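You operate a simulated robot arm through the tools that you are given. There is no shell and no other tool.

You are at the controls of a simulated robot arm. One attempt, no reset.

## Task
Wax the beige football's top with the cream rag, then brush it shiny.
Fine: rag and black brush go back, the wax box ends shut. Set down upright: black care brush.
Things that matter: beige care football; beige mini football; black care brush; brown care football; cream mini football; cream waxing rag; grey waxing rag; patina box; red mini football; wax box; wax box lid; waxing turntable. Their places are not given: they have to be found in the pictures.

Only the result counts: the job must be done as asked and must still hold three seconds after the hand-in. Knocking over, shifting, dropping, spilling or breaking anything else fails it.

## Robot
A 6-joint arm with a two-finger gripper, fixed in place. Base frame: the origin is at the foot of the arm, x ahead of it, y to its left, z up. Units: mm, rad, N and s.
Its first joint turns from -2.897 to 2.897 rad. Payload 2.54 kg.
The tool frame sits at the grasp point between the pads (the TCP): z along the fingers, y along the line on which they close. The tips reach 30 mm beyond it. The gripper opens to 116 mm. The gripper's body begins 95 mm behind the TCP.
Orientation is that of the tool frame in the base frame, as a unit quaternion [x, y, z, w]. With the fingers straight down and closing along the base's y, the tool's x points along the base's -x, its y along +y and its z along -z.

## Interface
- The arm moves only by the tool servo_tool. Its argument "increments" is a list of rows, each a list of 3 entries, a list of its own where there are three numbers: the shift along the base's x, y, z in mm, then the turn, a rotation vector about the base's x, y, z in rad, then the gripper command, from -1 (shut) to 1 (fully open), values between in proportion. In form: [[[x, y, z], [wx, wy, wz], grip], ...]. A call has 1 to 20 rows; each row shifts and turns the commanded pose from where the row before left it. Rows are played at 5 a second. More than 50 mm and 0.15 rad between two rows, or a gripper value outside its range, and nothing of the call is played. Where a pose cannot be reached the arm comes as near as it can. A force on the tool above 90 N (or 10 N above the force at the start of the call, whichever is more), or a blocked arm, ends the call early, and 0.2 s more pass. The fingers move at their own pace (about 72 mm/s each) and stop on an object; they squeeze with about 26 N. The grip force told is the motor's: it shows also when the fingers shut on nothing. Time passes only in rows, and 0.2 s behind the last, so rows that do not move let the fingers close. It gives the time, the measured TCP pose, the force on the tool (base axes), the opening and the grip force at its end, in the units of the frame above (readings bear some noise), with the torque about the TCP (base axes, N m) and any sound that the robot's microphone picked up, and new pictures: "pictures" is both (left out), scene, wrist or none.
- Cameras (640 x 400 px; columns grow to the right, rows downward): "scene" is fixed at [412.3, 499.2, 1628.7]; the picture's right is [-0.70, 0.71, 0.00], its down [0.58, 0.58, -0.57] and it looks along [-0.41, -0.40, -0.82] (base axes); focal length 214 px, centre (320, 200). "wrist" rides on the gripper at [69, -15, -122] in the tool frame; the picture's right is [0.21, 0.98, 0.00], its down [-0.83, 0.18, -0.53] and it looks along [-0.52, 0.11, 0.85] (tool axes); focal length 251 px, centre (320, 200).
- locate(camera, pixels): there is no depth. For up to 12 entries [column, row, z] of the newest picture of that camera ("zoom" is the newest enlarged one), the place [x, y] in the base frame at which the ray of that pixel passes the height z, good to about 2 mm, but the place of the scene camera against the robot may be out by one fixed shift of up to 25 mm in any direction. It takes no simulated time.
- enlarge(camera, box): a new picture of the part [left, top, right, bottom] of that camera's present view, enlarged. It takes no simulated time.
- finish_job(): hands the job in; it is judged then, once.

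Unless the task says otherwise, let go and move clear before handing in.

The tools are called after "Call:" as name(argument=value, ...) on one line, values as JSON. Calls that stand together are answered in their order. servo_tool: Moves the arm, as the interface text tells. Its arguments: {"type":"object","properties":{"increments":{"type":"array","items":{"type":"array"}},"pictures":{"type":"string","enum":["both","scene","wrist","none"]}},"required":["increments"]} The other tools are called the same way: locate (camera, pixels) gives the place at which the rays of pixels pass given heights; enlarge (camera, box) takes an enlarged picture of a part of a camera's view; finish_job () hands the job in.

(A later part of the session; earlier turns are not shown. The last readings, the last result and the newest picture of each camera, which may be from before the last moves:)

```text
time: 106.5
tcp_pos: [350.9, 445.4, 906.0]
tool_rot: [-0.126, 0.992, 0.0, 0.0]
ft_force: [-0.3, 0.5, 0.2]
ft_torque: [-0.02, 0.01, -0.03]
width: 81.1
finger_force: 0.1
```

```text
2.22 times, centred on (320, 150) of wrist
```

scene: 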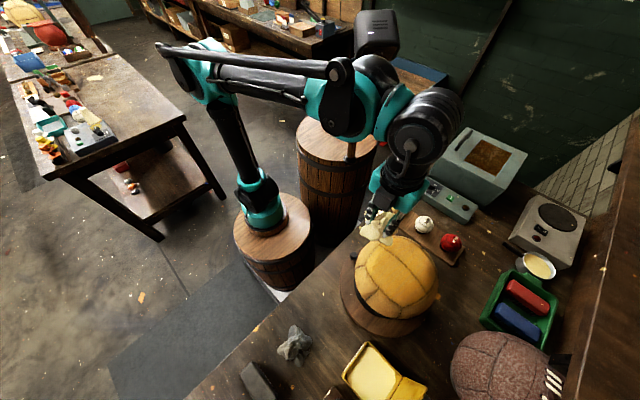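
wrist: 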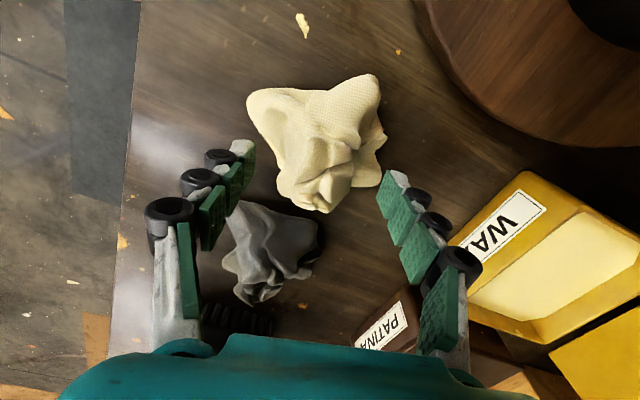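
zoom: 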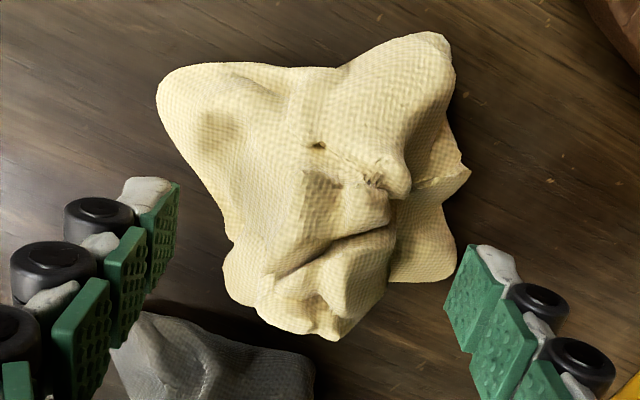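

The rag lies back in its spot. Next, close the wax box: I'll rise and move toward the lid at z≈1060 (just under the shelf), fingers nearly closed.

Call:
servo_tool(increments=[[[0, 0, 20], [0, 0, 0], 0.4], [[0, 0, 40], [0, 0, 0], 0.4], [[0, 0, 45], [0, 0, 0], 0.2], [[0, 0, 45], [0, 0, -0.08], -0.3], [[-1, 35, 4], [0, 0, -0.08], -0.7], [[-1, 45, 0], [0, 0, -0.09], -0.72], [[-1, 45, 0], [0, 0, 0], -0.72], [[-1, 45, 0], [0, 0, 0], -0.72], [[0, 30, 0], [0, 0, 0], -0.72], [[0, 0, 0], [0, 0, 0], -0.72]], pictures="both")

Call:
enlarge(camera="wrist", box=[200, 20, 520, 260])

```text
time: 108.7
tcp_pos: [347.4, 645.0, 1060.1]
tool_rot: [-0.001, 1.0, 0.001, 0.0]
ft_force: [0.0, 0.7, 0.5]
ft_torque: [-0.01, 0.02, 0.01]
width: 16.1
finger_force: 0.0
```

scene: 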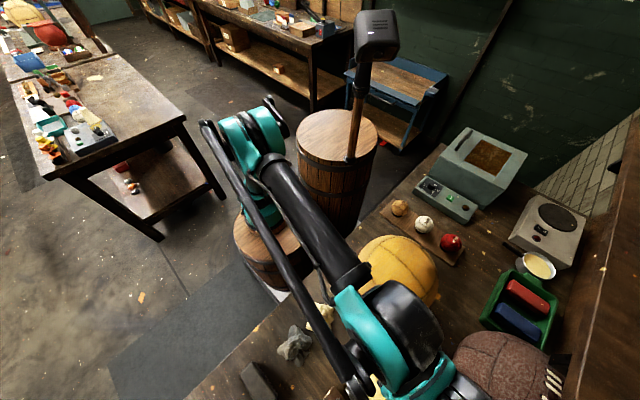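
wrist: 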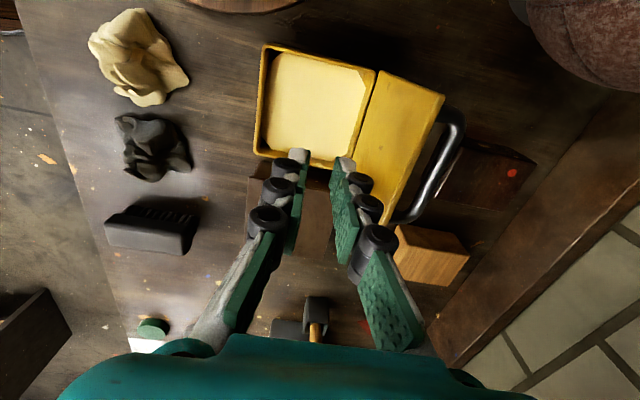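

```text
1.67 times, centred on (360, 140) of wrist
```

zoom: 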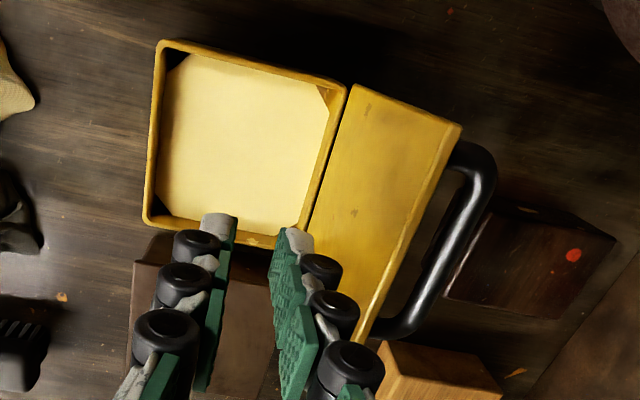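

Call:
locate(camera="zoom", pixels=[[485, 190, 990], [445, 250, 990], [410, 310, 990], [445, 250, 1000], [455, 135, 1016], [365, 335, 1016], [345, 90, 908], [305, 230, 908]])

```text
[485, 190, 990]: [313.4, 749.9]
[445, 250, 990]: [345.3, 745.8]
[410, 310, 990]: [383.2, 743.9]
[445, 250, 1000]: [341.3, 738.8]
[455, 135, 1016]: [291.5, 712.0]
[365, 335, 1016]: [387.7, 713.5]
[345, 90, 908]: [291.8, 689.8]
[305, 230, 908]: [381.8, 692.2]
```

The lid is as I left it; the bar is at about [345,741,~992]. Sliding in above it at z≈1060.

Call:
servo_tool(increments=[[[0, 25, 0], [0, 0, 0], -0.72], [[-0.5, 25, 0], [0, 0, 0], -0.72], [[-0.5, 22, 0], [0, 0, 0], -0.72], [[0, 15, 0], [0, 0, 0], -0.72], [[0, 7, 0], [0, 0, 0], -0.72], [[0, 0, 0], [0, 0, 0], -0.72]], pictures="wrist")

Call:
enlarge(camera="wrist", box=[160, 0, 480, 240])

```text
time: 110.1
tcp_pos: [345.1, 737.6, 1058.6]
tool_rot: [-0.001, 1.0, 0.001, 0.0]
ft_force: [-0.8, -0.2, 0.5]
ft_torque: [-0.01, 0.0, 0.0]
width: 16.2
finger_force: 0.1
```

wrist: 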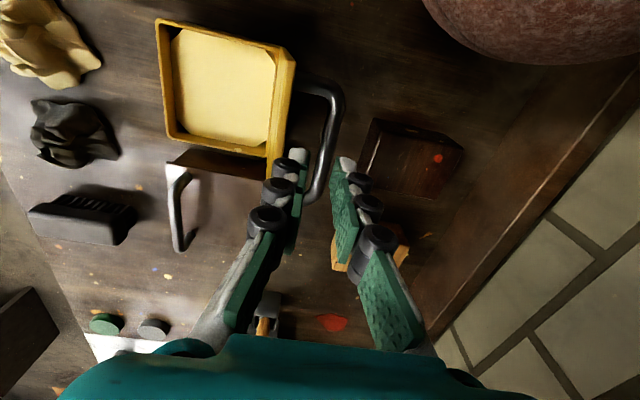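

```text
1.67 times, centred on (320, 120) of wrist
```

zoom: 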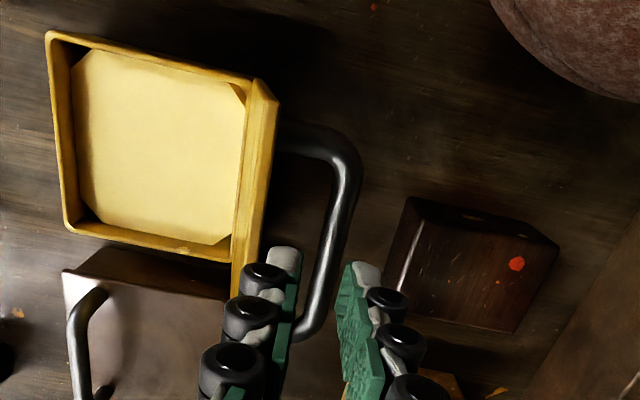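

The bar appears ~5 mm to the +y of the tool line (zoom (332,249)). I'll shift +2 mm in y, open to ~21 mm, and descend in steps.

Call:
servo_tool(increments=[[[1, 2, 0], [0, 0, 0], -0.64], [[0, 0, -12], [0, 0, 0], -0.64], [[0, 0, -10], [0, 0, 0], -0.64], [[0, 0, -6], [0, 0, 0], -0.64], [[0, 0, 0], [0, 0, 0], -0.64]], pictures="wrist")

Call:
enlarge(camera="wrist", box=[200, 20, 440, 240])

```text
time: 111.3
tcp_pos: [347.9, 738.1, 1032.7]
tool_rot: [0.0, 1.0, 0.002, 0.001]
ft_force: [-0.1, 0.8, -0.5]
ft_torque: [0.01, 0.01, 0.01]
width: 20.9
finger_force: 0.1
```

wrist: 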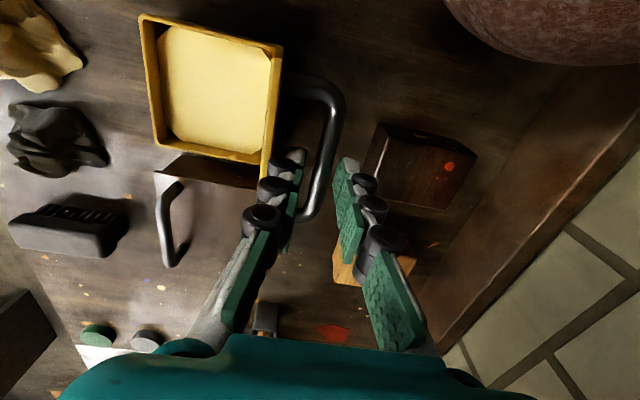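

```text
1.82 times, centred on (320, 130) of wrist
```

zoom: 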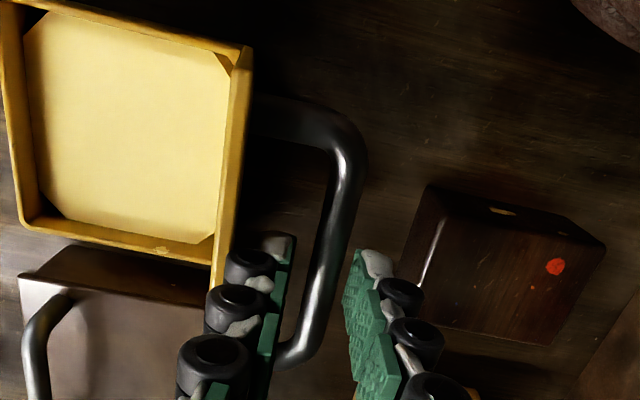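

The bar is now between the two fingertips (bar at zoom (325,250)). Continuing down to grip height.

Call:
servo_tool(increments=[[[0, 0, -8], [0, 0, 0], -0.64], [[0, 0, -8], [0, 0, 0], -0.64], [[0, 0, -7], [0, 0, 0], -0.64], [[0, 0, -6], [0, 0, 0], -0.64], [[0, 0, 0], [0, 0, 0], -0.64]], pictures="wrist")

Call:
enlarge(camera="wrist", box=[200, 20, 440, 240])

```text
time: 112.5
tcp_pos: [347.2, 739.3, 1004.6]
tool_rot: [-0.001, 1.0, 0.002, 0.0]
ft_force: [-0.6, -0.4, -0.7]
ft_torque: [-0.02, 0.02, 0.03]
width: 21.0
finger_force: 0.1
```

wrist: 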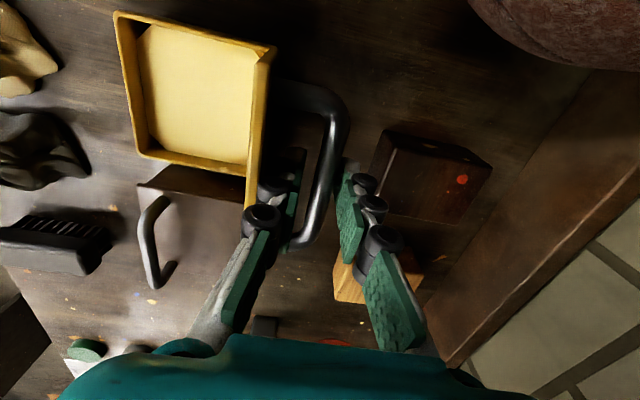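

```text
1.82 times, centred on (320, 130) of wrist
```

zoom: 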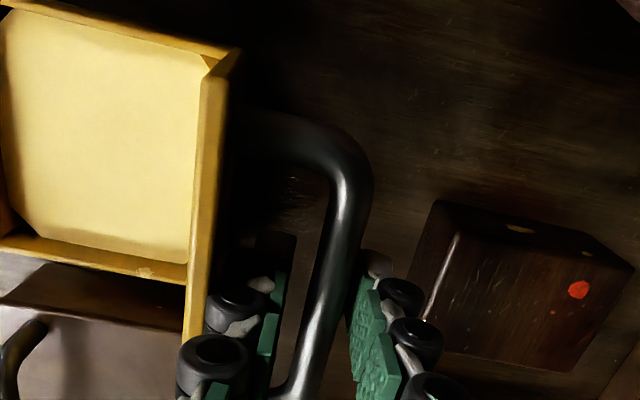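

The bar sits centred between the pads. Gripping it.

Call:
servo_tool(increments=[[[0, 0, 0], [0, 0, 0], -0.8], [[0, 0, 0], [0, 0, 0], -1], [[0, 0, 0], [0, 0, 0], -1], [[0, 0, 0], [0, 0, 0], -1]], pictures="none")

```text
time: 113.5
tcp_pos: [345.7, 738.5, 1006.0]
tool_rot: [0.0, 1.0, 0.002, 0.001]
ft_force: [-0.1, 2.1, 3.6]
ft_torque: [0.0, -0.02, -0.57]
width: 9.8
finger_force: 37.7
```

The bar is gripped (9.8 mm) with negligible side force. Starting the reverse arc in small steps.

Call:
servo_tool(increments=[[[0, -4.2, 2.2], [0, 0, 0], -1], [[0, -4.2, 2.1], [0, 0, 0], -1], [[0, 0, 0], [0, 0, 0], -1]], pictures="none")

```text
time: 114.3
tcp_pos: [345.8, 732.5, 1005.6]
tool_rot: [-0.001, 1.0, 0.0, 0.0]
ft_force: [0.0, -2.1, -2.8]
ft_torque: [-0.04, -0.13, -0.5]
width: 10.6
finger_force: 37.2
```

Call:
servo_tool(increments=[[[0, -4.4, 1.8], [0, 0, 0], -1], [[0, -4.4, 1.6], [0, 0, 0], -1], [[0, -4.5, 1.4], [0, 0, 0], -1], [[0, -4.6, 1.2], [0, 0, 0], -1], [[0, 0, 0], [0, 0, 0], -1]], pictures="wrist")

```text
time: 115.5
tcp_pos: [345.9, 715.4, 1011.0]
tool_rot: [-0.001, 1.0, 0.0, 0.001]
ft_force: [-5.8, -5.4, -27.6]
ft_torque: [0.13, 0.1, -0.52]
width: 10.3
finger_force: 36.7
```

wrist: 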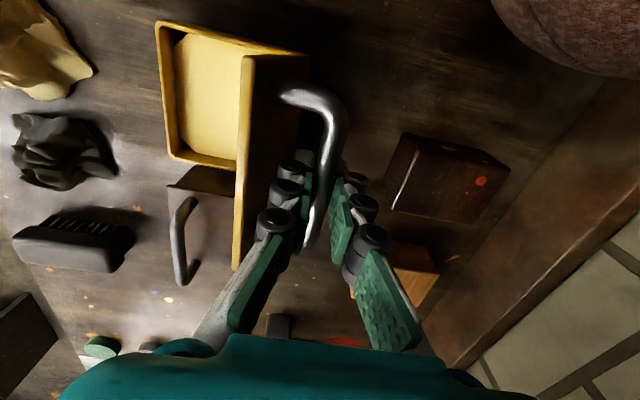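

The lid follows; z is ~1 mm high. Continuing with the corrected arc over the top.

Call:
servo_tool(increments=[[[0, -4, -0.7], [0, 0, 0], -1], [[0, -4.5, 0.3], [0, 0, 0], -1], [[0, -4.5, 0.4], [0, 0, 0], -1], [[0, -4.5, 0.2], [0, 0, 0], -1], [[0, 0, 0], [0, 0, 0], -1]], pictures="none")

```text
time: 116.7
tcp_pos: [346.2, 697.1, 1012.1]
tool_rot: [-0.001, 1.0, 0.0, 0.001]
ft_force: [1.4, 1.1, 10.2]
ft_torque: [0.1, -0.02, -0.48]
width: 11.1
finger_force: 37.3
```

Call:
servo_tool(increments=[[[0, -4.5, 0.3], [0, 0, 0], -1], [[0, -4.5, 0.1], [0, 0, 0], -1], [[0, -4.5, -0.2], [0, 0, 0], -1], [[0, -4.5, -0.5], [0, 0, 0], -1], [[0, -4.5, -0.6], [0, 0, 0], -1], [[0, 0, 0], [0, 0, 0], -1]], pictures="none")

```text
time: 118.1
tcp_pos: [346.7, 674.8, 1012.6]
tool_rot: [-0.001, 1.0, 0.001, 0.001]
ft_force: [3.3, 2.2, -3.7]
ft_torque: [0.11, 0.04, -0.41]
width: 11.2
finger_force: 37.1
```

Call:
servo_tool(increments=[[[0, -4.5, -0.8], [0, 0, 0], -1], [[0, -4.5, -1.1], [0, 0, 0], -1], [[0, -4.5, -1.3], [0, 0, 0], -1], [[0, -4.5, -1.6], [0, 0, 0], -1], [[0, -4, -1.7], [0, 0, 0], -1], [[0, -4, -1.8], [0, 0, 0], -1], [[0, 0, 0], [0, 0, 0], -1]], pictures="wrist")

```text
time: 119.7
tcp_pos: [345.6, 649.5, 1003.1]
tool_rot: [-0.001, 1.0, 0.0, 0.0]
ft_force: [-0.6, 6.6, -9.9]
ft_torque: [0.22, 0.15, -0.23]
width: 11.1
finger_force: 37.4
```

wrist: 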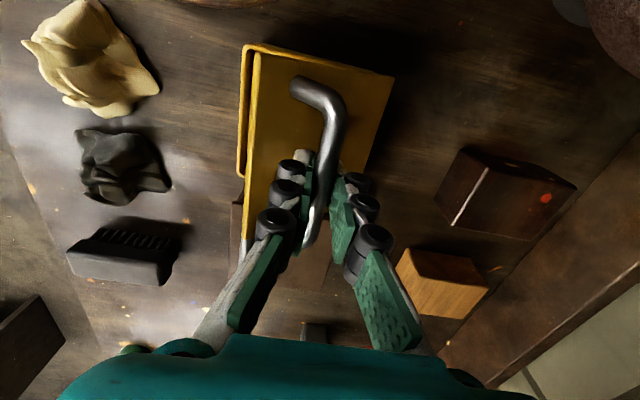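

The lid is halfway closed with small forces. Continuing down the arc.

Call:
servo_tool(increments=[[[0, -4, -2.4], [0, 0, 0], -1], [[0, -4, -2.4], [0, 0, 0], -1], [[0, -3.7, -2.5], [0, 0, 0], -1], [[0, -3.8, -2.6], [0, 0, 0], -1], [[0, -3.5, -2.9], [0, 0, 0], -1], [[0, -3.5, -3.0], [0, 0, 0], -1], [[0, 0, 0], [0, 0, 0], -1]], pictures="none")

```text
time: 121.3
tcp_pos: [346.1, 625.5, 987.1]
tool_rot: [-0.002, 1.0, 0.001, 0.0]
ft_force: [-3.1, 12.0, -11.0]
ft_torque: [0.2, 0.08, 0.01]
width: 11.1
finger_force: 36.7
```

Call:
servo_tool(increments=[[[0, -2.6, -3.4], [0, 0, 0], -1], [[0, -3, -3.1], [0, 0, 0], -1], [[0, -2.7, -3.3], [0, 0, 0], -1], [[0, -2.7, -3.4], [0, 0, 0], -1], [[0, -2.4, -3.7], [0, 0, 0], -1], [[0, -2.4, -3.7], [0, 0, 0], -1], [[0, 0, 0], [0, 0, 0], -1]], pictures="none")

```text
time: 122.9
tcp_pos: [346.7, 609.8, 966.8]
tool_rot: [-0.001, 1.0, 0.001, 0.0]
ft_force: [-1.7, 2.8, -2.4]
ft_torque: [0.16, 0.0, 0.1]
width: 11.5
finger_force: 37.1
```

Call:
servo_tool(increments=[[[0, -2, -3.6], [0, 0, 0], -1], [[0, -1.9, -3.6], [0, 0, 0], -1], [[0, -1.5, -3.3], [0, 0, 0], -1], [[0, 0, 0], [0, 0, 0], -1]], pictures="none")

```text
time: 123.9
tcp_pos: [346.2, 604.2, 957.2]
tool_rot: [-0.001, 1.0, 0.001, 0.0]
ft_force: [-1.0, 0.8, 0.0]
ft_torque: [0.11, 0.04, 0.06]
width: 11.6
finger_force: 36.8
```

Call:
servo_tool(increments=[[[0, -1.2, -3.0], [0, 0, 0], -1], [[0, -0.7, -2.0], [0, 0, 0], -1], [[0, -0.4, -1.2], [0, 0, 0], -1], [[0, 0, 0], [0, 0, 0], -1]], pictures="wrist")

Call:
enlarge(camera="wrist", box=[200, 20, 480, 260])

```text
time: 124.9
tcp_pos: [346.4, 602.3, 950.3]
tool_rot: [-0.001, 1.0, 0.001, 0.0]
ft_force: [-1.7, -3.9, 1.4]
ft_torque: [0.1, 0.02, 0.11]
width: 11.4
finger_force: 37.0
```

wrist: 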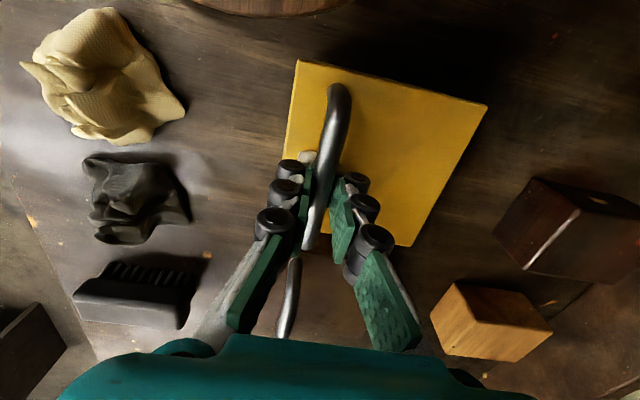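

```text
1.67 times, centred on (340, 140) of wrist
```

zoom: 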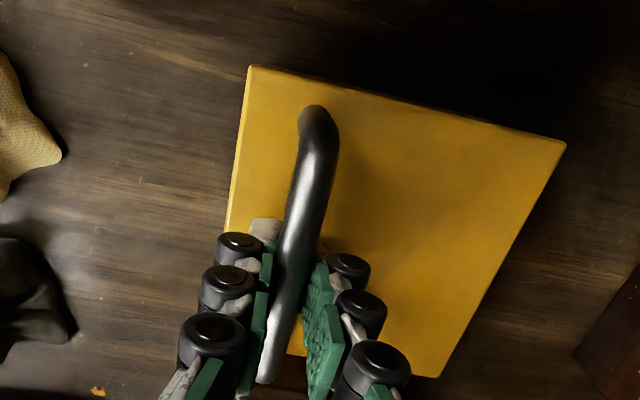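

The picture matches the closed lid at the start (corners at zoom (250,67) and (566,145)). I'll press down slightly to confirm it's fully shut.

Call:
servo_tool(increments=[[[0, -0.2, -0.8], [0, 0, 0], -1], [[0, 0, -0.7], [0, 0, 0], -1], [[0, 0, 0], [0, 0, 0], -1]], pictures="none")

```text
time: 125.7
tcp_pos: [346.0, 602.5, 950.0]
tool_rot: [-0.001, 1.0, 0.001, 0.001]
ft_force: [0.0, -5.6, 17.2]
ft_torque: [0.02, 0.06, 0.12]
width: 11.4
finger_force: 36.8
```

Pressing gives 17 N reaction: the lid is shut. Releasing and rising.

Call:
servo_tool(increments=[[[0, 0, 0.8], [0, 0, 0], -1], [[0, 0, 0], [0, 0, 0], -0.6], [[0, 0, 0], [0, 0, 0], -0.3], [[0, 0, 0], [0, 0, 0], -0.3], [[0, 0, 15], [0, 0, 0], -0.3], [[0, 0, 30], [0, 0, 0], -0.3], [[0, 0, 40], [0, 0, 0], -0.3], [[0, 0, 0], [0, 0, 0], -0.3]], pictures="both")

Call:
enlarge(camera="wrist", box=[180, 0, 500, 260])

```text
time: 127.5
tcp_pos: [345.9, 602.2, 1034.1]
tool_rot: [0.0, 1.0, 0.001, 0.001]
ft_force: [-0.1, 0.4, -0.7]
ft_torque: [0.02, 0.0, 0.0]
width: 40.7
finger_force: 0.1
```

scene: 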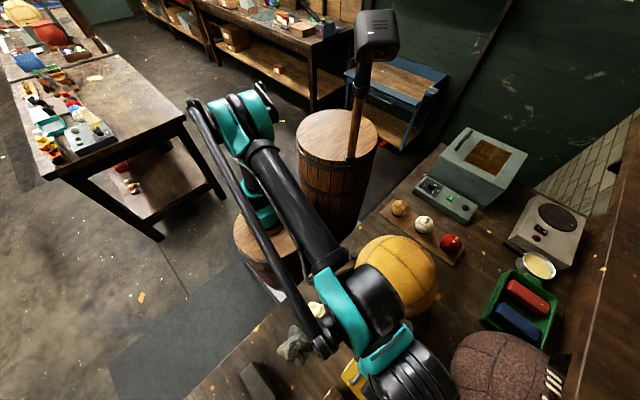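
wrist: 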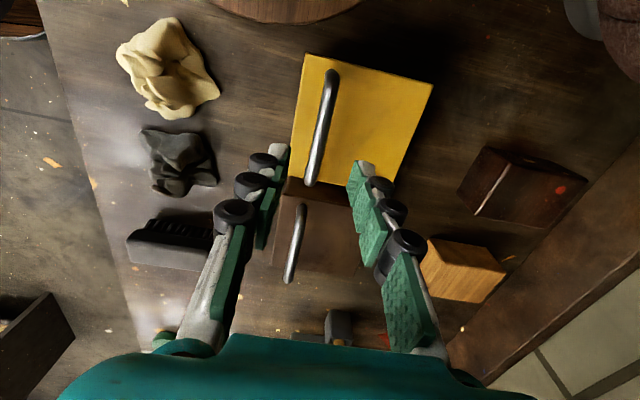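

```text
1.54 times, centred on (340, 130) of wrist
```

zoom: 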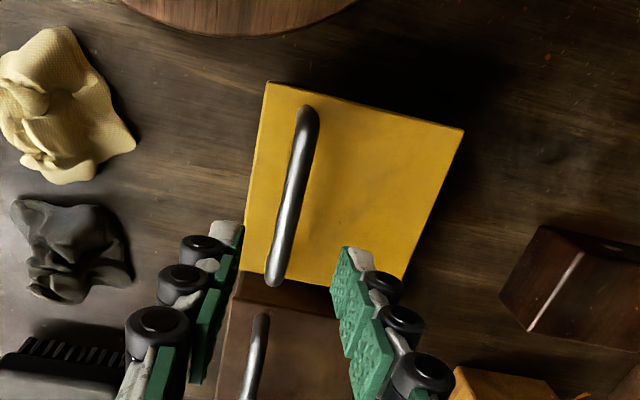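

The wax box is shut and the rag is home. Now the brush: I'll move above it (approx [565,438]) for a good look.

Call:
servo_tool(increments=[[[27, -33, 10], [0, 0, 0], 0], [[27, -33, 10], [0, 0, 0], 0.5], [[27, -33, 10], [0, 0, 0], 1], [[27, -33, 10], [0, 0, 0], 1], [[27, -33, 6], [0, 0, 0], 1], [[0, 0, 0], [0, 0, 0], 1]], pictures="both")

Call:
enlarge(camera="wrist", box=[220, 80, 420, 260])

```text
time: 128.9
tcp_pos: [480.1, 436.3, 1081.0]
tool_rot: [-0.001, 1.0, 0.001, 0.0]
ft_force: [0.5, 0.7, -0.3]
ft_torque: [0.03, 0.04, 0.01]
width: 116.1
finger_force: 0.1
```

scene: 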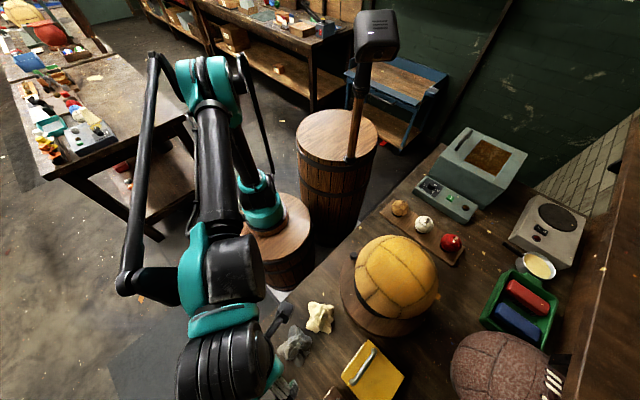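
wrist: 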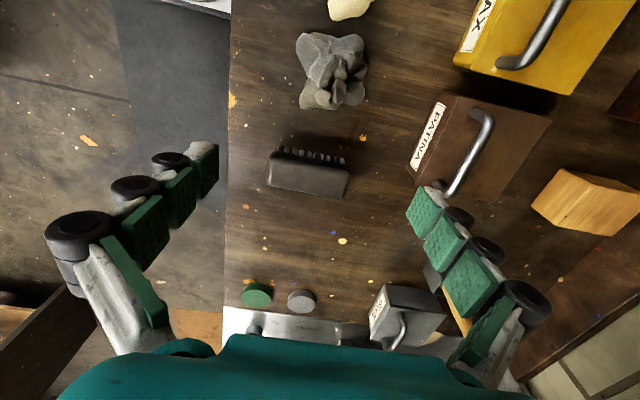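

```text
2.22 times, centred on (320, 170) of wrist
```

zoom: 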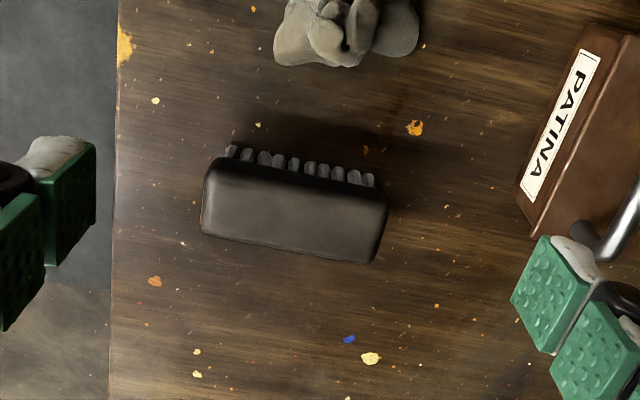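

Call:
locate(camera="zoom", pixels=[[208, 160, 890], [386, 193, 890], [374, 262, 890], [203, 233, 890], [208, 160, 910], [386, 193, 910], [374, 262, 910], [203, 233, 910], [230, 147, 857], [370, 176, 857], [296, 210, 890], [296, 210, 900]])

```text
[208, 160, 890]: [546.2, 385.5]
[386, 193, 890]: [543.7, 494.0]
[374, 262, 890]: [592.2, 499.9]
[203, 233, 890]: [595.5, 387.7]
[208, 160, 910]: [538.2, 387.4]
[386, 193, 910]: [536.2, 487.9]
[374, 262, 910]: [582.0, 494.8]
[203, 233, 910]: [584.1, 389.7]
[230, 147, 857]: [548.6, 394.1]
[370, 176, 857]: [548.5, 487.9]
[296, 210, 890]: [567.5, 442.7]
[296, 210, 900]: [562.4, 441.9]
```

The brush stands upright, bristles down (visible at the near side), body about 110 mm along y × 50 mm along x, centre ≈[569,442], top ≈z 890. I'll turn the gripper 90° so it closes along x, and hover above it.

Call:
servo_tool(increments=[[[8, 0.5, 0], [0, 0, 0.1428], 0.6], [[8, 0.5, 0], [0, 0, 0.1428], 0.6], [[8, 0.5, 0], [0, 0, 0.1428], 0.5], [[8, 0.5, 0], [0, 0, 0.1428], 0.5], [[8, 0.5, 0], [0, 0, 0.1428], 0.5], [[8, 0.5, 0], [0, 0, 0.1428], 0.5], [[8, 0.5, 0], [0, 0, 0.1428], 0.5], [[8, 0.5, 0], [0, 0, 0.1428], 0.5], [[8, 0.5, 0], [0, 0, 0.1428], 0.5], [[8, 0.5, -15], [0, 0, 0.1428], 0.5], [[9, 0.5, -16], [0, 0, 0.1428], 0.5], [[0, 0, 0], [0, 0, 0], 0.5]], pictures="both")

Call:
enlarge(camera="wrist", box=[200, 0, 440, 220])

```text
time: 131.5
tcp_pos: [569.9, 442.5, 1050.4]
tool_rot: [0.708, -0.706, 0.0, 0.001]
ft_force: [-0.5, -0.4, -0.4]
ft_torque: [-0.03, 0.0, -0.03]
width: 86.8
finger_force: 0.1
```

scene: 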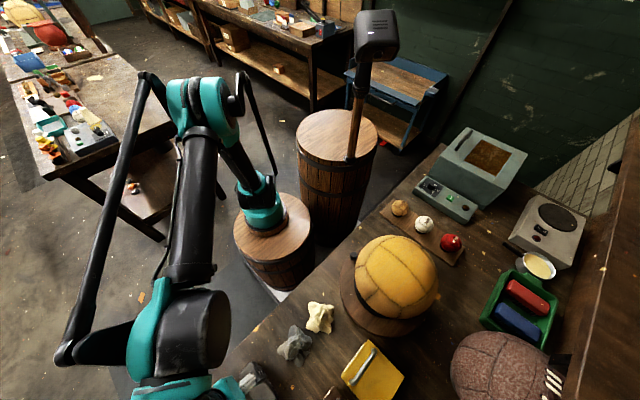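
wrist: 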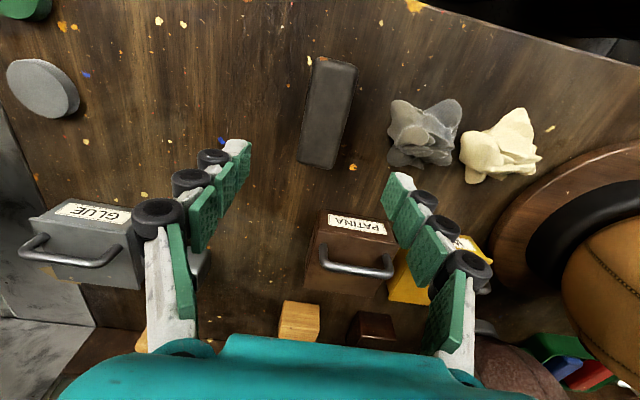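

```text
1.82 times, centred on (320, 110) of wrist
```

zoom: 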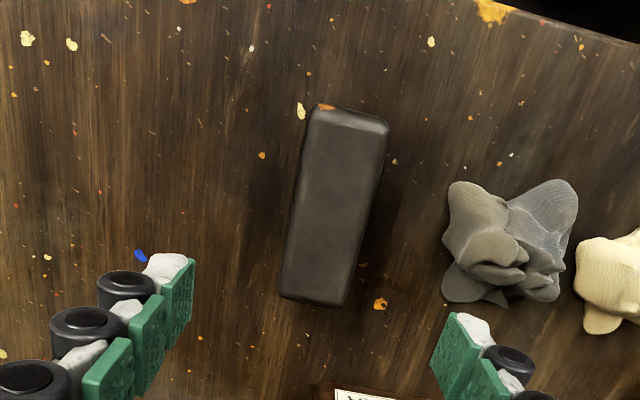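

Call:
locate(camera="zoom", pixels=[[310, 112, 890], [388, 128, 890], [345, 306, 890], [281, 292, 890], [310, 112, 900], [388, 128, 900], [345, 306, 900], [281, 292, 900], [310, 112, 880], [388, 128, 880], [345, 306, 880], [281, 292, 880]])

```text
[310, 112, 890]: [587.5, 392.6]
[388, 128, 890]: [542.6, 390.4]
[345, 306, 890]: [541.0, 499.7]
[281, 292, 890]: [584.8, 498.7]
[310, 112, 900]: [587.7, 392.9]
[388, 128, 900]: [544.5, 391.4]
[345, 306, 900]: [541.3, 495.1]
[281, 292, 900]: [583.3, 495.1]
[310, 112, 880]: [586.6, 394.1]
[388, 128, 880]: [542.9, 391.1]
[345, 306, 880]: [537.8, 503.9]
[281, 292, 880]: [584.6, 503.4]
```

Combining both views: brush top z≈902, x 541–587, y ≈390–494, yaw ≈+1.7°. I'll centre at [564,442], align, and descend.

Call:
servo_tool(increments=[[[-6, 0, -30], [0, 0, 0.03], 0.5], [[0, 0, -35], [0, 0, 0], 0.5], [[0, 0, -25], [0, 0, 0], 0.4], [[0, 0, 0], [0, 0, 0], 0.4]], pictures="wrist")

Call:
enlarge(camera="wrist", box=[200, 20, 440, 240])

```text
time: 132.5
tcp_pos: [564.3, 441.5, 960.6]
tool_rot: [0.718, -0.696, -0.001, 0.0]
ft_force: [-1.0, 0.6, 0.4]
ft_torque: [0.01, -0.01, 0.01]
width: 81.1
finger_force: 0.1
```

wrist: 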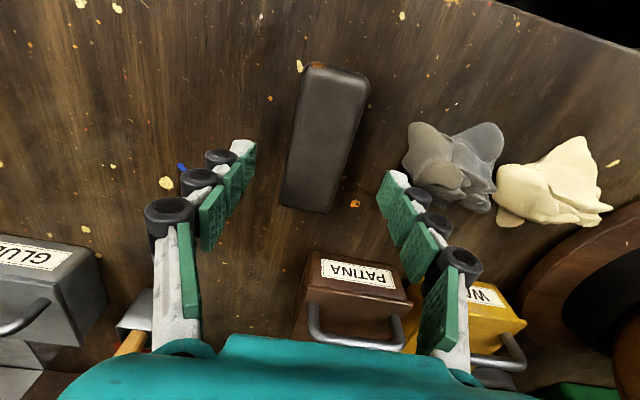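

```text
1.82 times, centred on (320, 130) of wrist
```

zoom: 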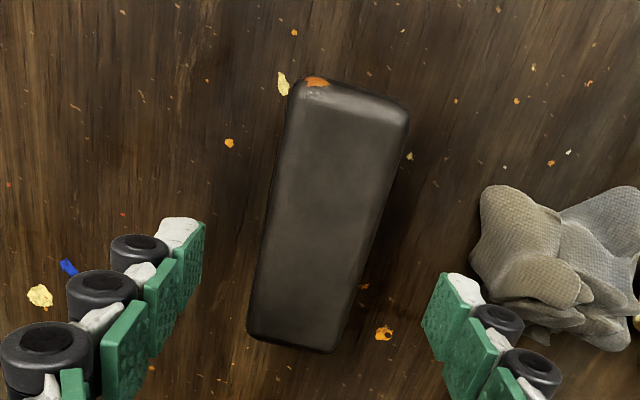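

Call:
locate(camera="zoom", pixels=[[470, 260, 860], [470, 260, 880], [485, 300, 870], [540, 340, 860], [482, 195, 870], [248, 330, 902], [290, 85, 902], [408, 112, 902], [335, 352, 902]])

```text
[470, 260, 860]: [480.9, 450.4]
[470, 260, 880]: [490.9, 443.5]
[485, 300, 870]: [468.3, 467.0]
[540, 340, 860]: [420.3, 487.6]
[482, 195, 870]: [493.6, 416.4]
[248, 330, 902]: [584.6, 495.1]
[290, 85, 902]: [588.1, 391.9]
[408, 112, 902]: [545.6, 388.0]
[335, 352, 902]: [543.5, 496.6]
```

The grey rag's nearest edge is at x≈490, so I'll narrow the opening to ~63 mm before descending, then grip the brush body at z≈905.

Call:
servo_tool(increments=[[[1, 1, 0], [0, 0, 0], 0.08], [[0, 0, -20], [0, 0, 0], 0.08], [[0, 0, -20], [0, 0, 0], 0.08], [[0, 0, -10], [0, 0, 0], 0.08], [[0, 0, -5], [0, 0, 0], 0.08], [[0, 0, 0], [0, 0, 0], 0.08]], pictures="wrist")

Call:
enlarge(camera="wrist", box=[200, 40, 440, 260])

```text
time: 133.9
tcp_pos: [565.6, 443.5, 903.8]
tool_rot: [0.718, -0.696, -0.002, 0.001]
ft_force: [-0.1, -0.2, -0.1]
ft_torque: [0.01, -0.02, 0.0]
width: 62.5
finger_force: 0.1
```

wrist: 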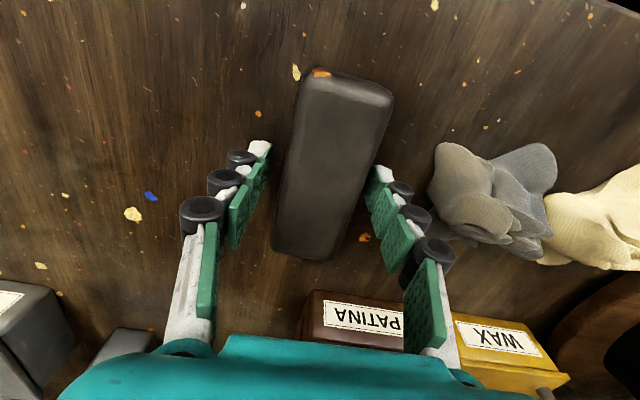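

```text
1.82 times, centred on (320, 150) of wrist
```

zoom: 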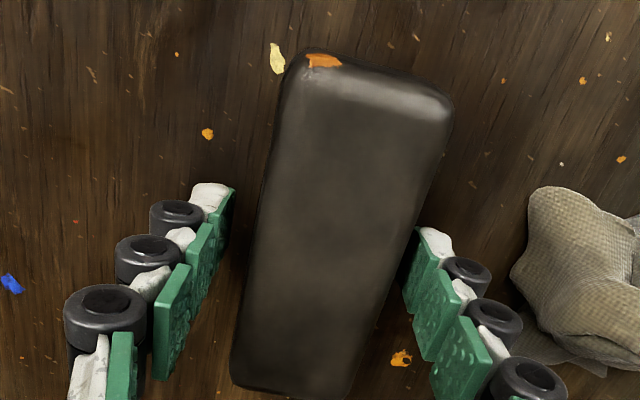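

The fingers straddle the brush evenly. Closing.

Call:
servo_tool(increments=[[[0, 0, 0], [0, 0, 0], -0.1], [[0, 0, 0], [0, 0, 0], -0.3], [[0, 0, 0], [0, 0, 0], -0.6], [[0, 0, 0], [0, 0, 0], -1], [[0, 0, 0], [0, 0, 0], -1]], pictures="none")

```text
time: 135.1
tcp_pos: [566.2, 444.0, 904.4]
tool_rot: [0.718, -0.696, -0.001, 0.0]
ft_force: [0.2, 0.5, 2.2]
ft_torque: [0.01, 0.02, -0.11]
width: 44.2
finger_force: 26.5
```

Gripped at 44.2 mm with 26 N at TCP [566,443.8,904.2]. Lifting slowly.

Call:
servo_tool(increments=[[[0, 0, 2], [0, 0, 0], -1], [[0, 0, 4], [0, 0, 0], -1], [[0, 0, 10], [0, 0, 0], -1], [[0, 0, 20], [0, 0, 0], -1], [[0, 0, 0], [0, 0, 0], -1]], pictures="wrist")

Call:
enlarge(camera="wrist", box=[200, 40, 440, 260])

```text
time: 136.3
tcp_pos: [564.5, 442.7, 940.3]
tool_rot: [0.718, -0.696, -0.001, 0.0]
ft_force: [-0.7, -0.3, -1.4]
ft_torque: [-0.02, -0.02, 0.0]
width: 43.6
finger_force: 26.1
```

wrist: 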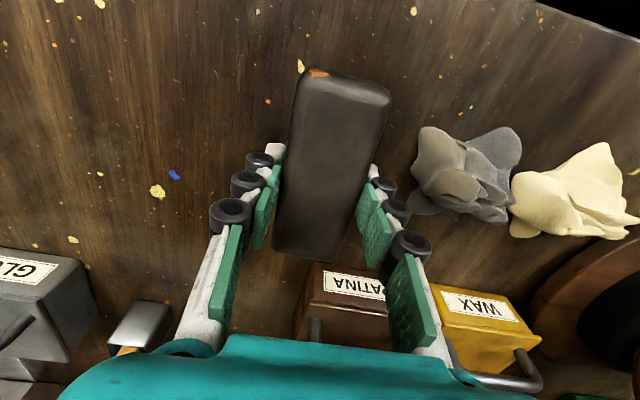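

```text
1.82 times, centred on (320, 150) of wrist
```

zoom: 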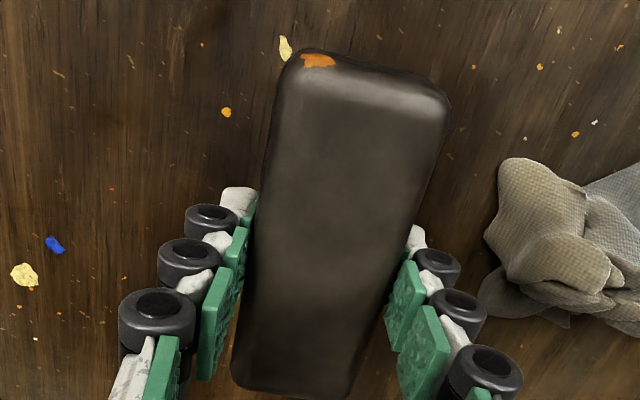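

The brush is held firmly, level. Moving it up and over to the ball.

Call:
servo_tool(increments=[[[0, 0, 45], [0, 0, 0], -1], [[0, 0, 45], [0, 0, 0], -1], [[0, 0, 45], [0, 0, 0], -1], [[0, 0, 45], [0, 0, 0], -1], [[0, 0, 45], [0, 0, 0], -1], [[0, 0, 45], [0, 0, 0], -1], [[-43.6, 8.4, 0], [0, 0, 0], -1], [[-43.6, 8.4, 0], [0, 0, 0], -1], [[-43.6, 8.4, 0], [0, 0, 0], -1], [[-43.6, 8.4, 0], [0, 0, 0], -1], [[-43.6, 8.4, 0], [0, 0, 0], -1], [[-43.6, 8.4, 0], [0, 0, 0], -1], [[-43.6, 8.4, 0], [0, 0, 0], -1], [[0, 0, 0], [0, 0, 0], -1]], pictures="both")

```text
time: 139.3
tcp_pos: [260.8, 502.0, 1210.6]
tool_rot: [0.718, -0.696, -0.001, 0.001]
ft_force: [0.0, 0.6, -0.8]
ft_torque: [0.0, -0.02, -0.02]
width: 43.8
finger_force: 25.5
```

scene: 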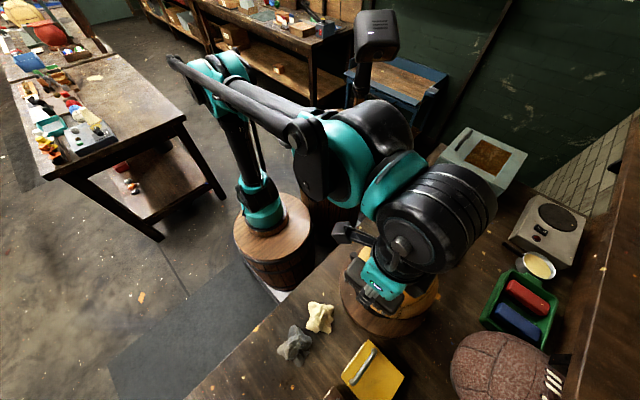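
wrist: 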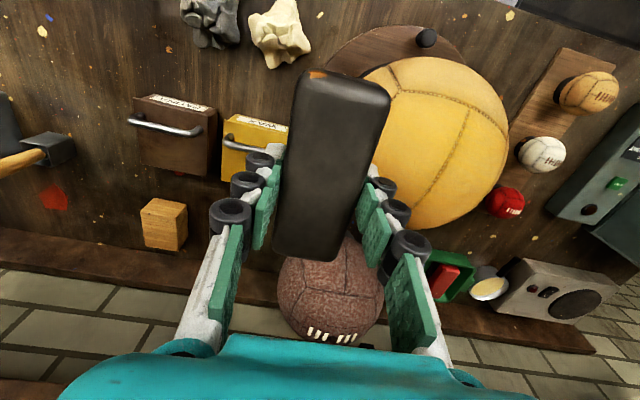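

The ball's top is evenly golden. Moving the brush above it.

Call:
servo_tool(increments=[[[-44, 8.2, 0], [0, 0, 0], -1], [[-44, 8.2, 0], [0, 0, 0], -1], [[-44, 8.2, 0], [0, 0, 0], -1], [[0, 0, -15], [0, 0, 0], -1], [[0, 0, -15], [0, 0, 0], -1], [[0, 0, -5], [0, 0, 0], -1], [[0, 0, 0], [0, 0, 0], -1]], pictures="both")

Call:
enlarge(camera="scene", box=[340, 200, 460, 330])

```text
time: 140.9
tcp_pos: [128.0, 526.0, 1175.8]
tool_rot: [0.718, -0.696, 0.0, 0.001]
ft_force: [0.3, -0.4, -1.2]
ft_torque: [-0.01, -0.04, 0.02]
width: 43.3
finger_force: 25.8
```

scene: 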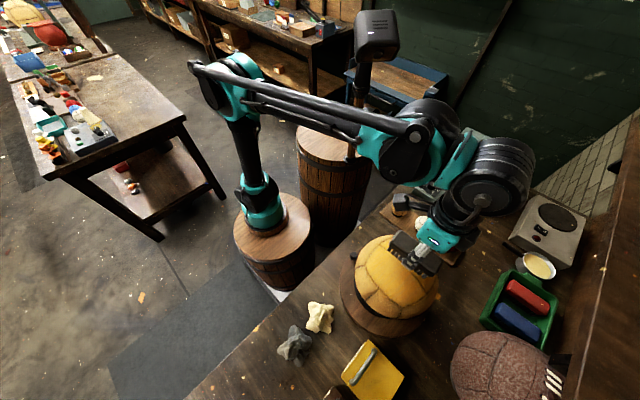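
wrist: 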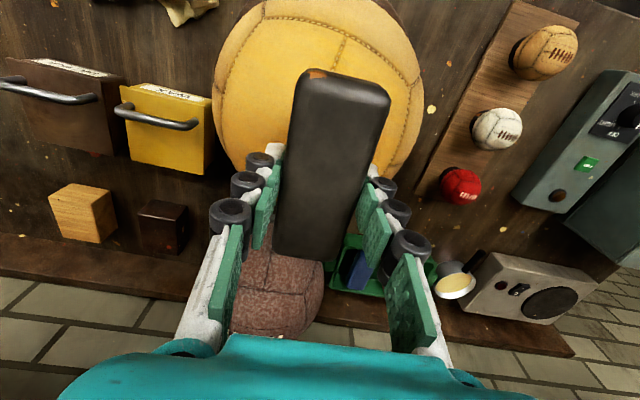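

```text
3.08 times, centred on (400, 265) of scene
```

zoom: 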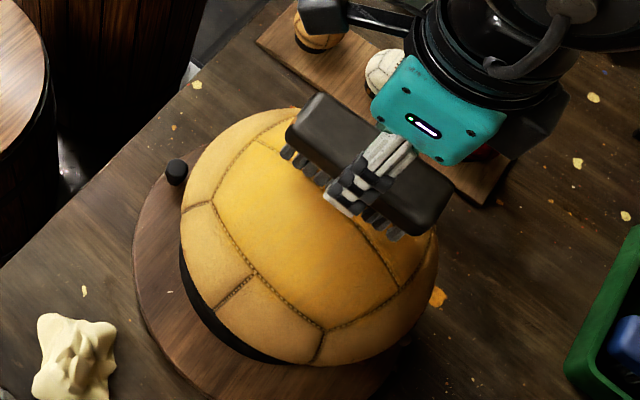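

The brush, bristles down, is over the top. Lowering gently until contact.

Call:
servo_tool(increments=[[[0, 0, -3], [0, 0, 0], -1], [[0, 0, -3], [0, 0, 0], -1], [[0, 0, -2], [0, 0, 0], -1], [[0, 0, 0], [0, 0, 0], -1]], pictures="none")

```text
time: 141.9
tcp_pos: [127.2, 528.3, 1169.1]
tool_rot: [0.719, -0.695, 0.0, 0.0]
ft_force: [-0.2, -0.2, -1.2]
ft_torque: [0.02, 0.0, -0.01]
width: 43.5
finger_force: 26.5
```

Call:
servo_tool(increments=[[[0, 0, -1.5], [0, 0, 0], -1], [[0, 0, -1.5], [0, 0, 0], -1], [[0, 0, -1.5], [0, 0, 0], -1], [[0, 0, 0], [0, 0, 0], -1]], pictures="none")

```text
time: 142.9
tcp_pos: [128.0, 527.7, 1162.8]
tool_rot: [0.719, -0.695, -0.001, 0.001]
ft_force: [0.3, 0.5, -1.0]
ft_torque: [-0.03, -0.01, 0.0]
width: 43.4
finger_force: 26.0
```

Call:
servo_tool(increments=[[[0, 0, -1], [0, 0, 0], -1], [[0, 0, -0.8], [0, 0, 0], -1], [[0, 0, 0], [0, 0, 0], -1]], pictures="none")

```text
time: 143.7
tcp_pos: [128.6, 526.7, 1161.1]
tool_rot: [0.718, -0.696, 0.0, 0.0]
ft_force: [-0.3, 2.6, 5.1]
ft_torque: [0.06, 0.05, 0.0]
width: 43.9
finger_force: 26.2
```

Light contact (5 N). Now I'll make gentle back-and-forth strokes along y and look at the surface.

Call:
servo_tool(increments=[[[0, 8, 0], [0, 0, 0], -1], [[0, 8, 0], [0, 0, 0], -1], [[0, 0, 0], [0, 0, 0], -1]], pictures="scene")

Call:
enlarge(camera="scene", box=[340, 200, 460, 330])

```text
time: 144.5
tcp_pos: [127.5, 542.9, 1162.6]
tool_rot: [0.718, -0.696, 0.0, 0.0]
ft_force: [-1.0, -1.6, 4.9]
ft_torque: [-0.21, 0.01, -0.02]
width: 43.8
finger_force: 26.3
```

scene: 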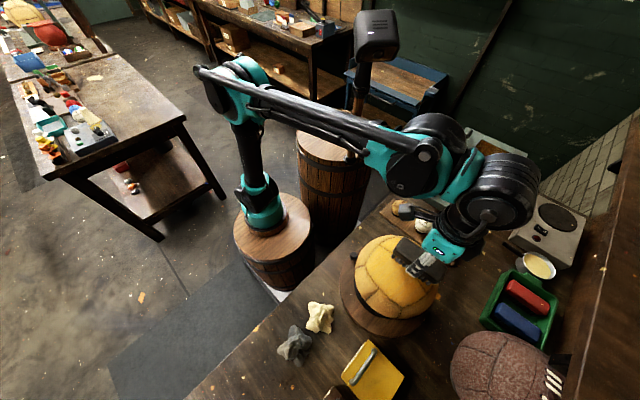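

```text
3.08 times, centred on (400, 265) of scene
```

zoom: 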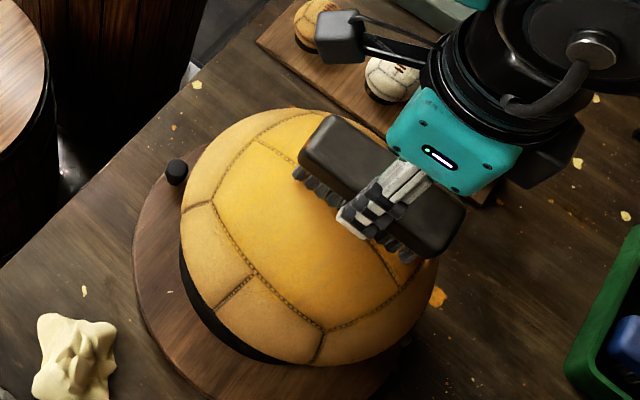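

Call:
servo_tool(increments=[[[0, -8, 0], [0, 0, 0], -1], [[0, -8, 0], [0, 0, 0], -1], [[0, -8, 0], [0, 0, 0], -1], [[0, -8, 0], [0, 0, 0], -1], [[0, 0, 0], [0, 0, 0], -1]], pictures="none")

```text
time: 145.7
tcp_pos: [128.4, 511.9, 1162.0]
tool_rot: [0.718, -0.696, -0.001, 0.001]
ft_force: [1.0, -1.1, 0.8]
ft_torque: [-0.03, -0.04, 0.0]
width: 43.7
finger_force: 25.6
```

Call:
servo_tool(increments=[[[0, 0, -0.6], [0, 0, 0], -1], [[0, 8, 0], [0, 0, 0], -1], [[0, 8, 0], [0, 0, 0], -1], [[0, 0, 0], [0, 0, 0], -1]], pictures="none")

```text
time: 146.7
tcp_pos: [127.4, 526.9, 1161.9]
tool_rot: [0.718, -0.696, -0.001, 0.001]
ft_force: [-0.8, -8.9, 18.2]
ft_torque: [-0.42, 0.0, -0.02]
width: 43.6
finger_force: 25.9
```

Contact at 18 N. Now strokes across in x.

Call:
servo_tool(increments=[[[0, 0, 0.3], [0, 0, 0], -1], [[6, 0, 0], [0, 0, 0], -1], [[6, 0, 0], [0, 0, 0], -1], [[-6, 0, 0], [0, 0, 0], -1], [[-6, 0, 0], [0, 0, 0], -1], [[-6, 0, 0], [0, 0, 0], -1], [[-6, 0, 0], [0, 0, 0], -1], [[0, 0, 0], [0, 0, 0], -1]], pictures="scene")

Call:
enlarge(camera="scene", box=[340, 200, 460, 330])

```text
time: 148.5
tcp_pos: [115.8, 527.7, 1161.1]
tool_rot: [0.718, -0.696, 0.0, 0.0]
ft_force: [-0.6, -0.5, -1.2]
ft_torque: [0.04, 0.0, 0.03]
width: 43.9
finger_force: 25.7
```

scene: 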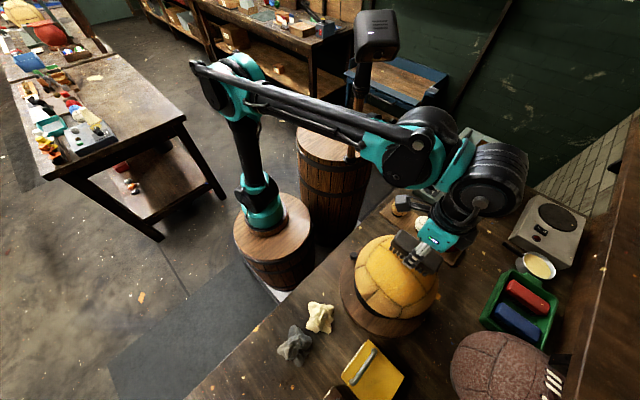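

```text
3.08 times, centred on (400, 265) of scene
```

zoom: 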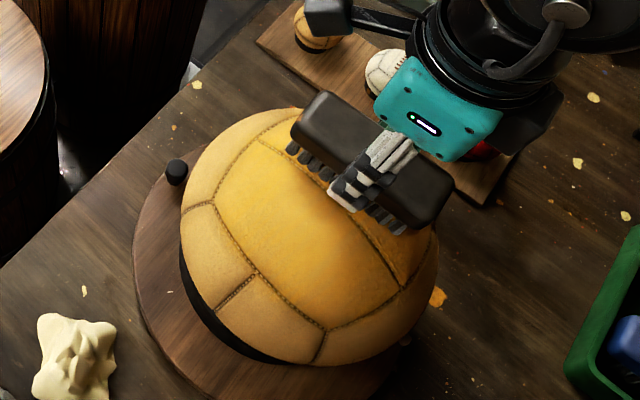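

Contact was lost at that end; I'll lower a touch and stroke back across with steadier pressure.

Call:
servo_tool(increments=[[[0, 0, -1.0], [0, 0, 0], -1], [[3, 0, 0], [0, 0, 0], -1], [[0, 0, 0], [0, 0, 0], -1]], pictures="none")

```text
time: 149.3
tcp_pos: [119.4, 527.7, 1160.8]
tool_rot: [0.718, -0.696, -0.001, 0.001]
ft_force: [-0.3, -0.1, -1.6]
ft_torque: [-0.04, 0.0, 0.03]
width: 43.4
finger_force: 25.8
```

Call:
servo_tool(increments=[[[0, 0, -0.8], [0, 0, 0], -1], [[0, 0, -0.7], [0, 0, 0], -1], [[0, 0, 0], [0, 0, 0], -1]], pictures="none")

```text
time: 150.1
tcp_pos: [118.7, 526.2, 1158.3]
tool_rot: [0.718, -0.696, -0.001, 0.0]
ft_force: [-0.1, 3.2, 19.7]
ft_torque: [0.14, -0.07, 0.02]
width: 43.7
finger_force: 26.4
```

Contact again at 20 N. Let me do a y-stroke here, then lift to check the gloss.

Call:
servo_tool(increments=[[[0, 8, 0.3], [0, 0, 0], -1], [[0, 8, 0], [0, 0, 0], -1], [[0, -8, 0], [0, 0, 0], -1], [[0, -8, 0], [0, 0, 0], -1], [[0, -8, 0], [0, 0, 0], -1], [[0, -8, 0], [0, 0, 0], -1], [[0, 8, 0], [0, 0, 0], -1], [[0, 8, 0], [0, 0, 0], -1], [[0, 0, 0], [0, 0, 0], -1]], pictures="none")

```text
time: 152.1
tcp_pos: [118.8, 526.5, 1159.1]
tool_rot: [0.719, -0.695, -0.001, 0.0]
ft_force: [-0.1, -3.6, 7.8]
ft_torque: [-0.16, -0.13, -0.04]
width: 43.6
finger_force: 25.5
```

Call:
servo_tool(increments=[[[0, 0, 10], [0, 0, 0], -1], [[0, 0, 35], [0, 0, 0], -1], [[40, -20, 0], [0, 0, 0], -1], [[45, -20, 0], [0, 0, 0], -1], [[45, -20, 0], [0, 0, 0], -1], [[0, 0, 0], [0, 0, 0], -1]], pictures="both")

Call:
enlarge(camera="scene", box=[340, 210, 460, 330])

Call:
enlarge(camera="wrist", box=[340, 20, 560, 240])

```text
time: 153.5
tcp_pos: [249.1, 467.0, 1205.0]
tool_rot: [0.718, -0.696, 0.0, 0.001]
ft_force: [-0.3, 0.6, -1.0]
ft_torque: [-0.02, -0.03, 0.02]
width: 43.5
finger_force: 26.4
```

scene: 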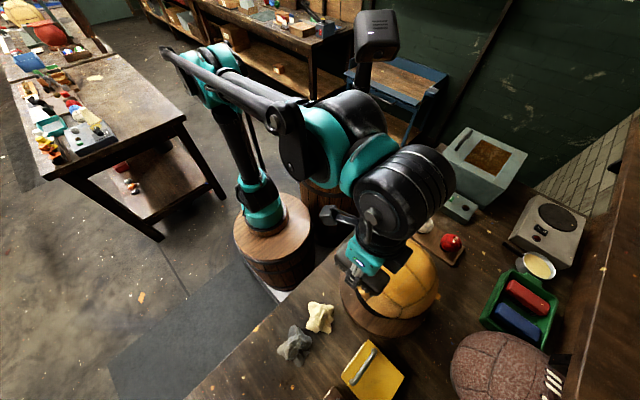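
wrist: 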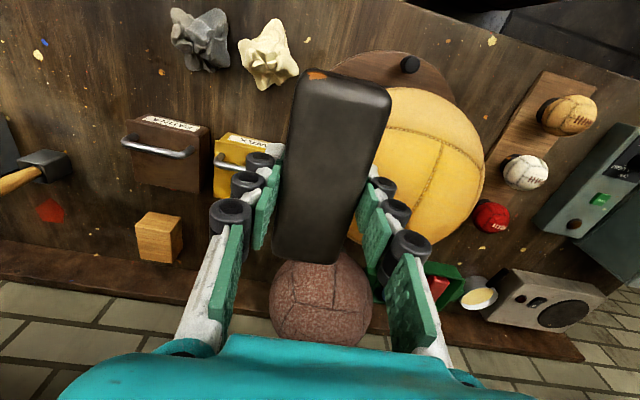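

```text
3.33 times, centred on (400, 270) of scene
```

zoom: 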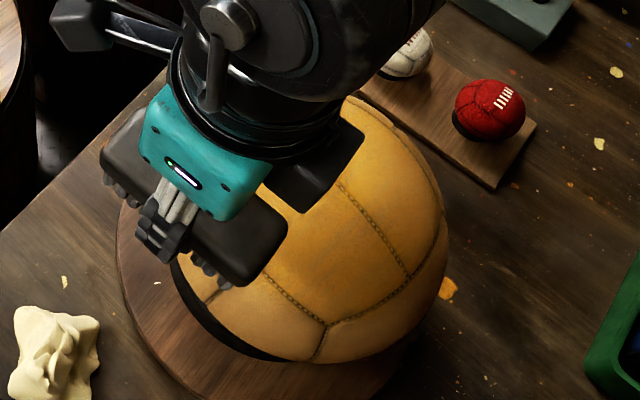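

```text
1.82 times, centred on (450, 130) of wrist
```

zoom: 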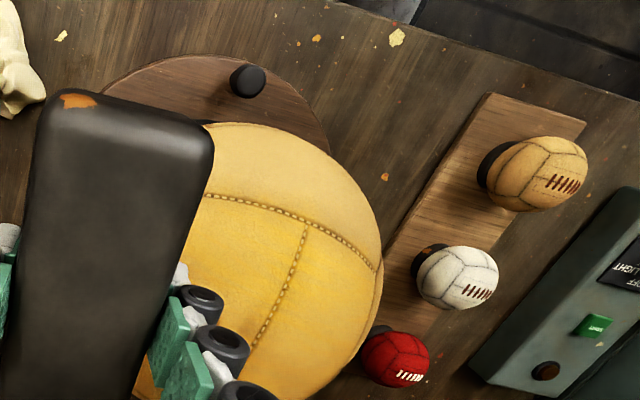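

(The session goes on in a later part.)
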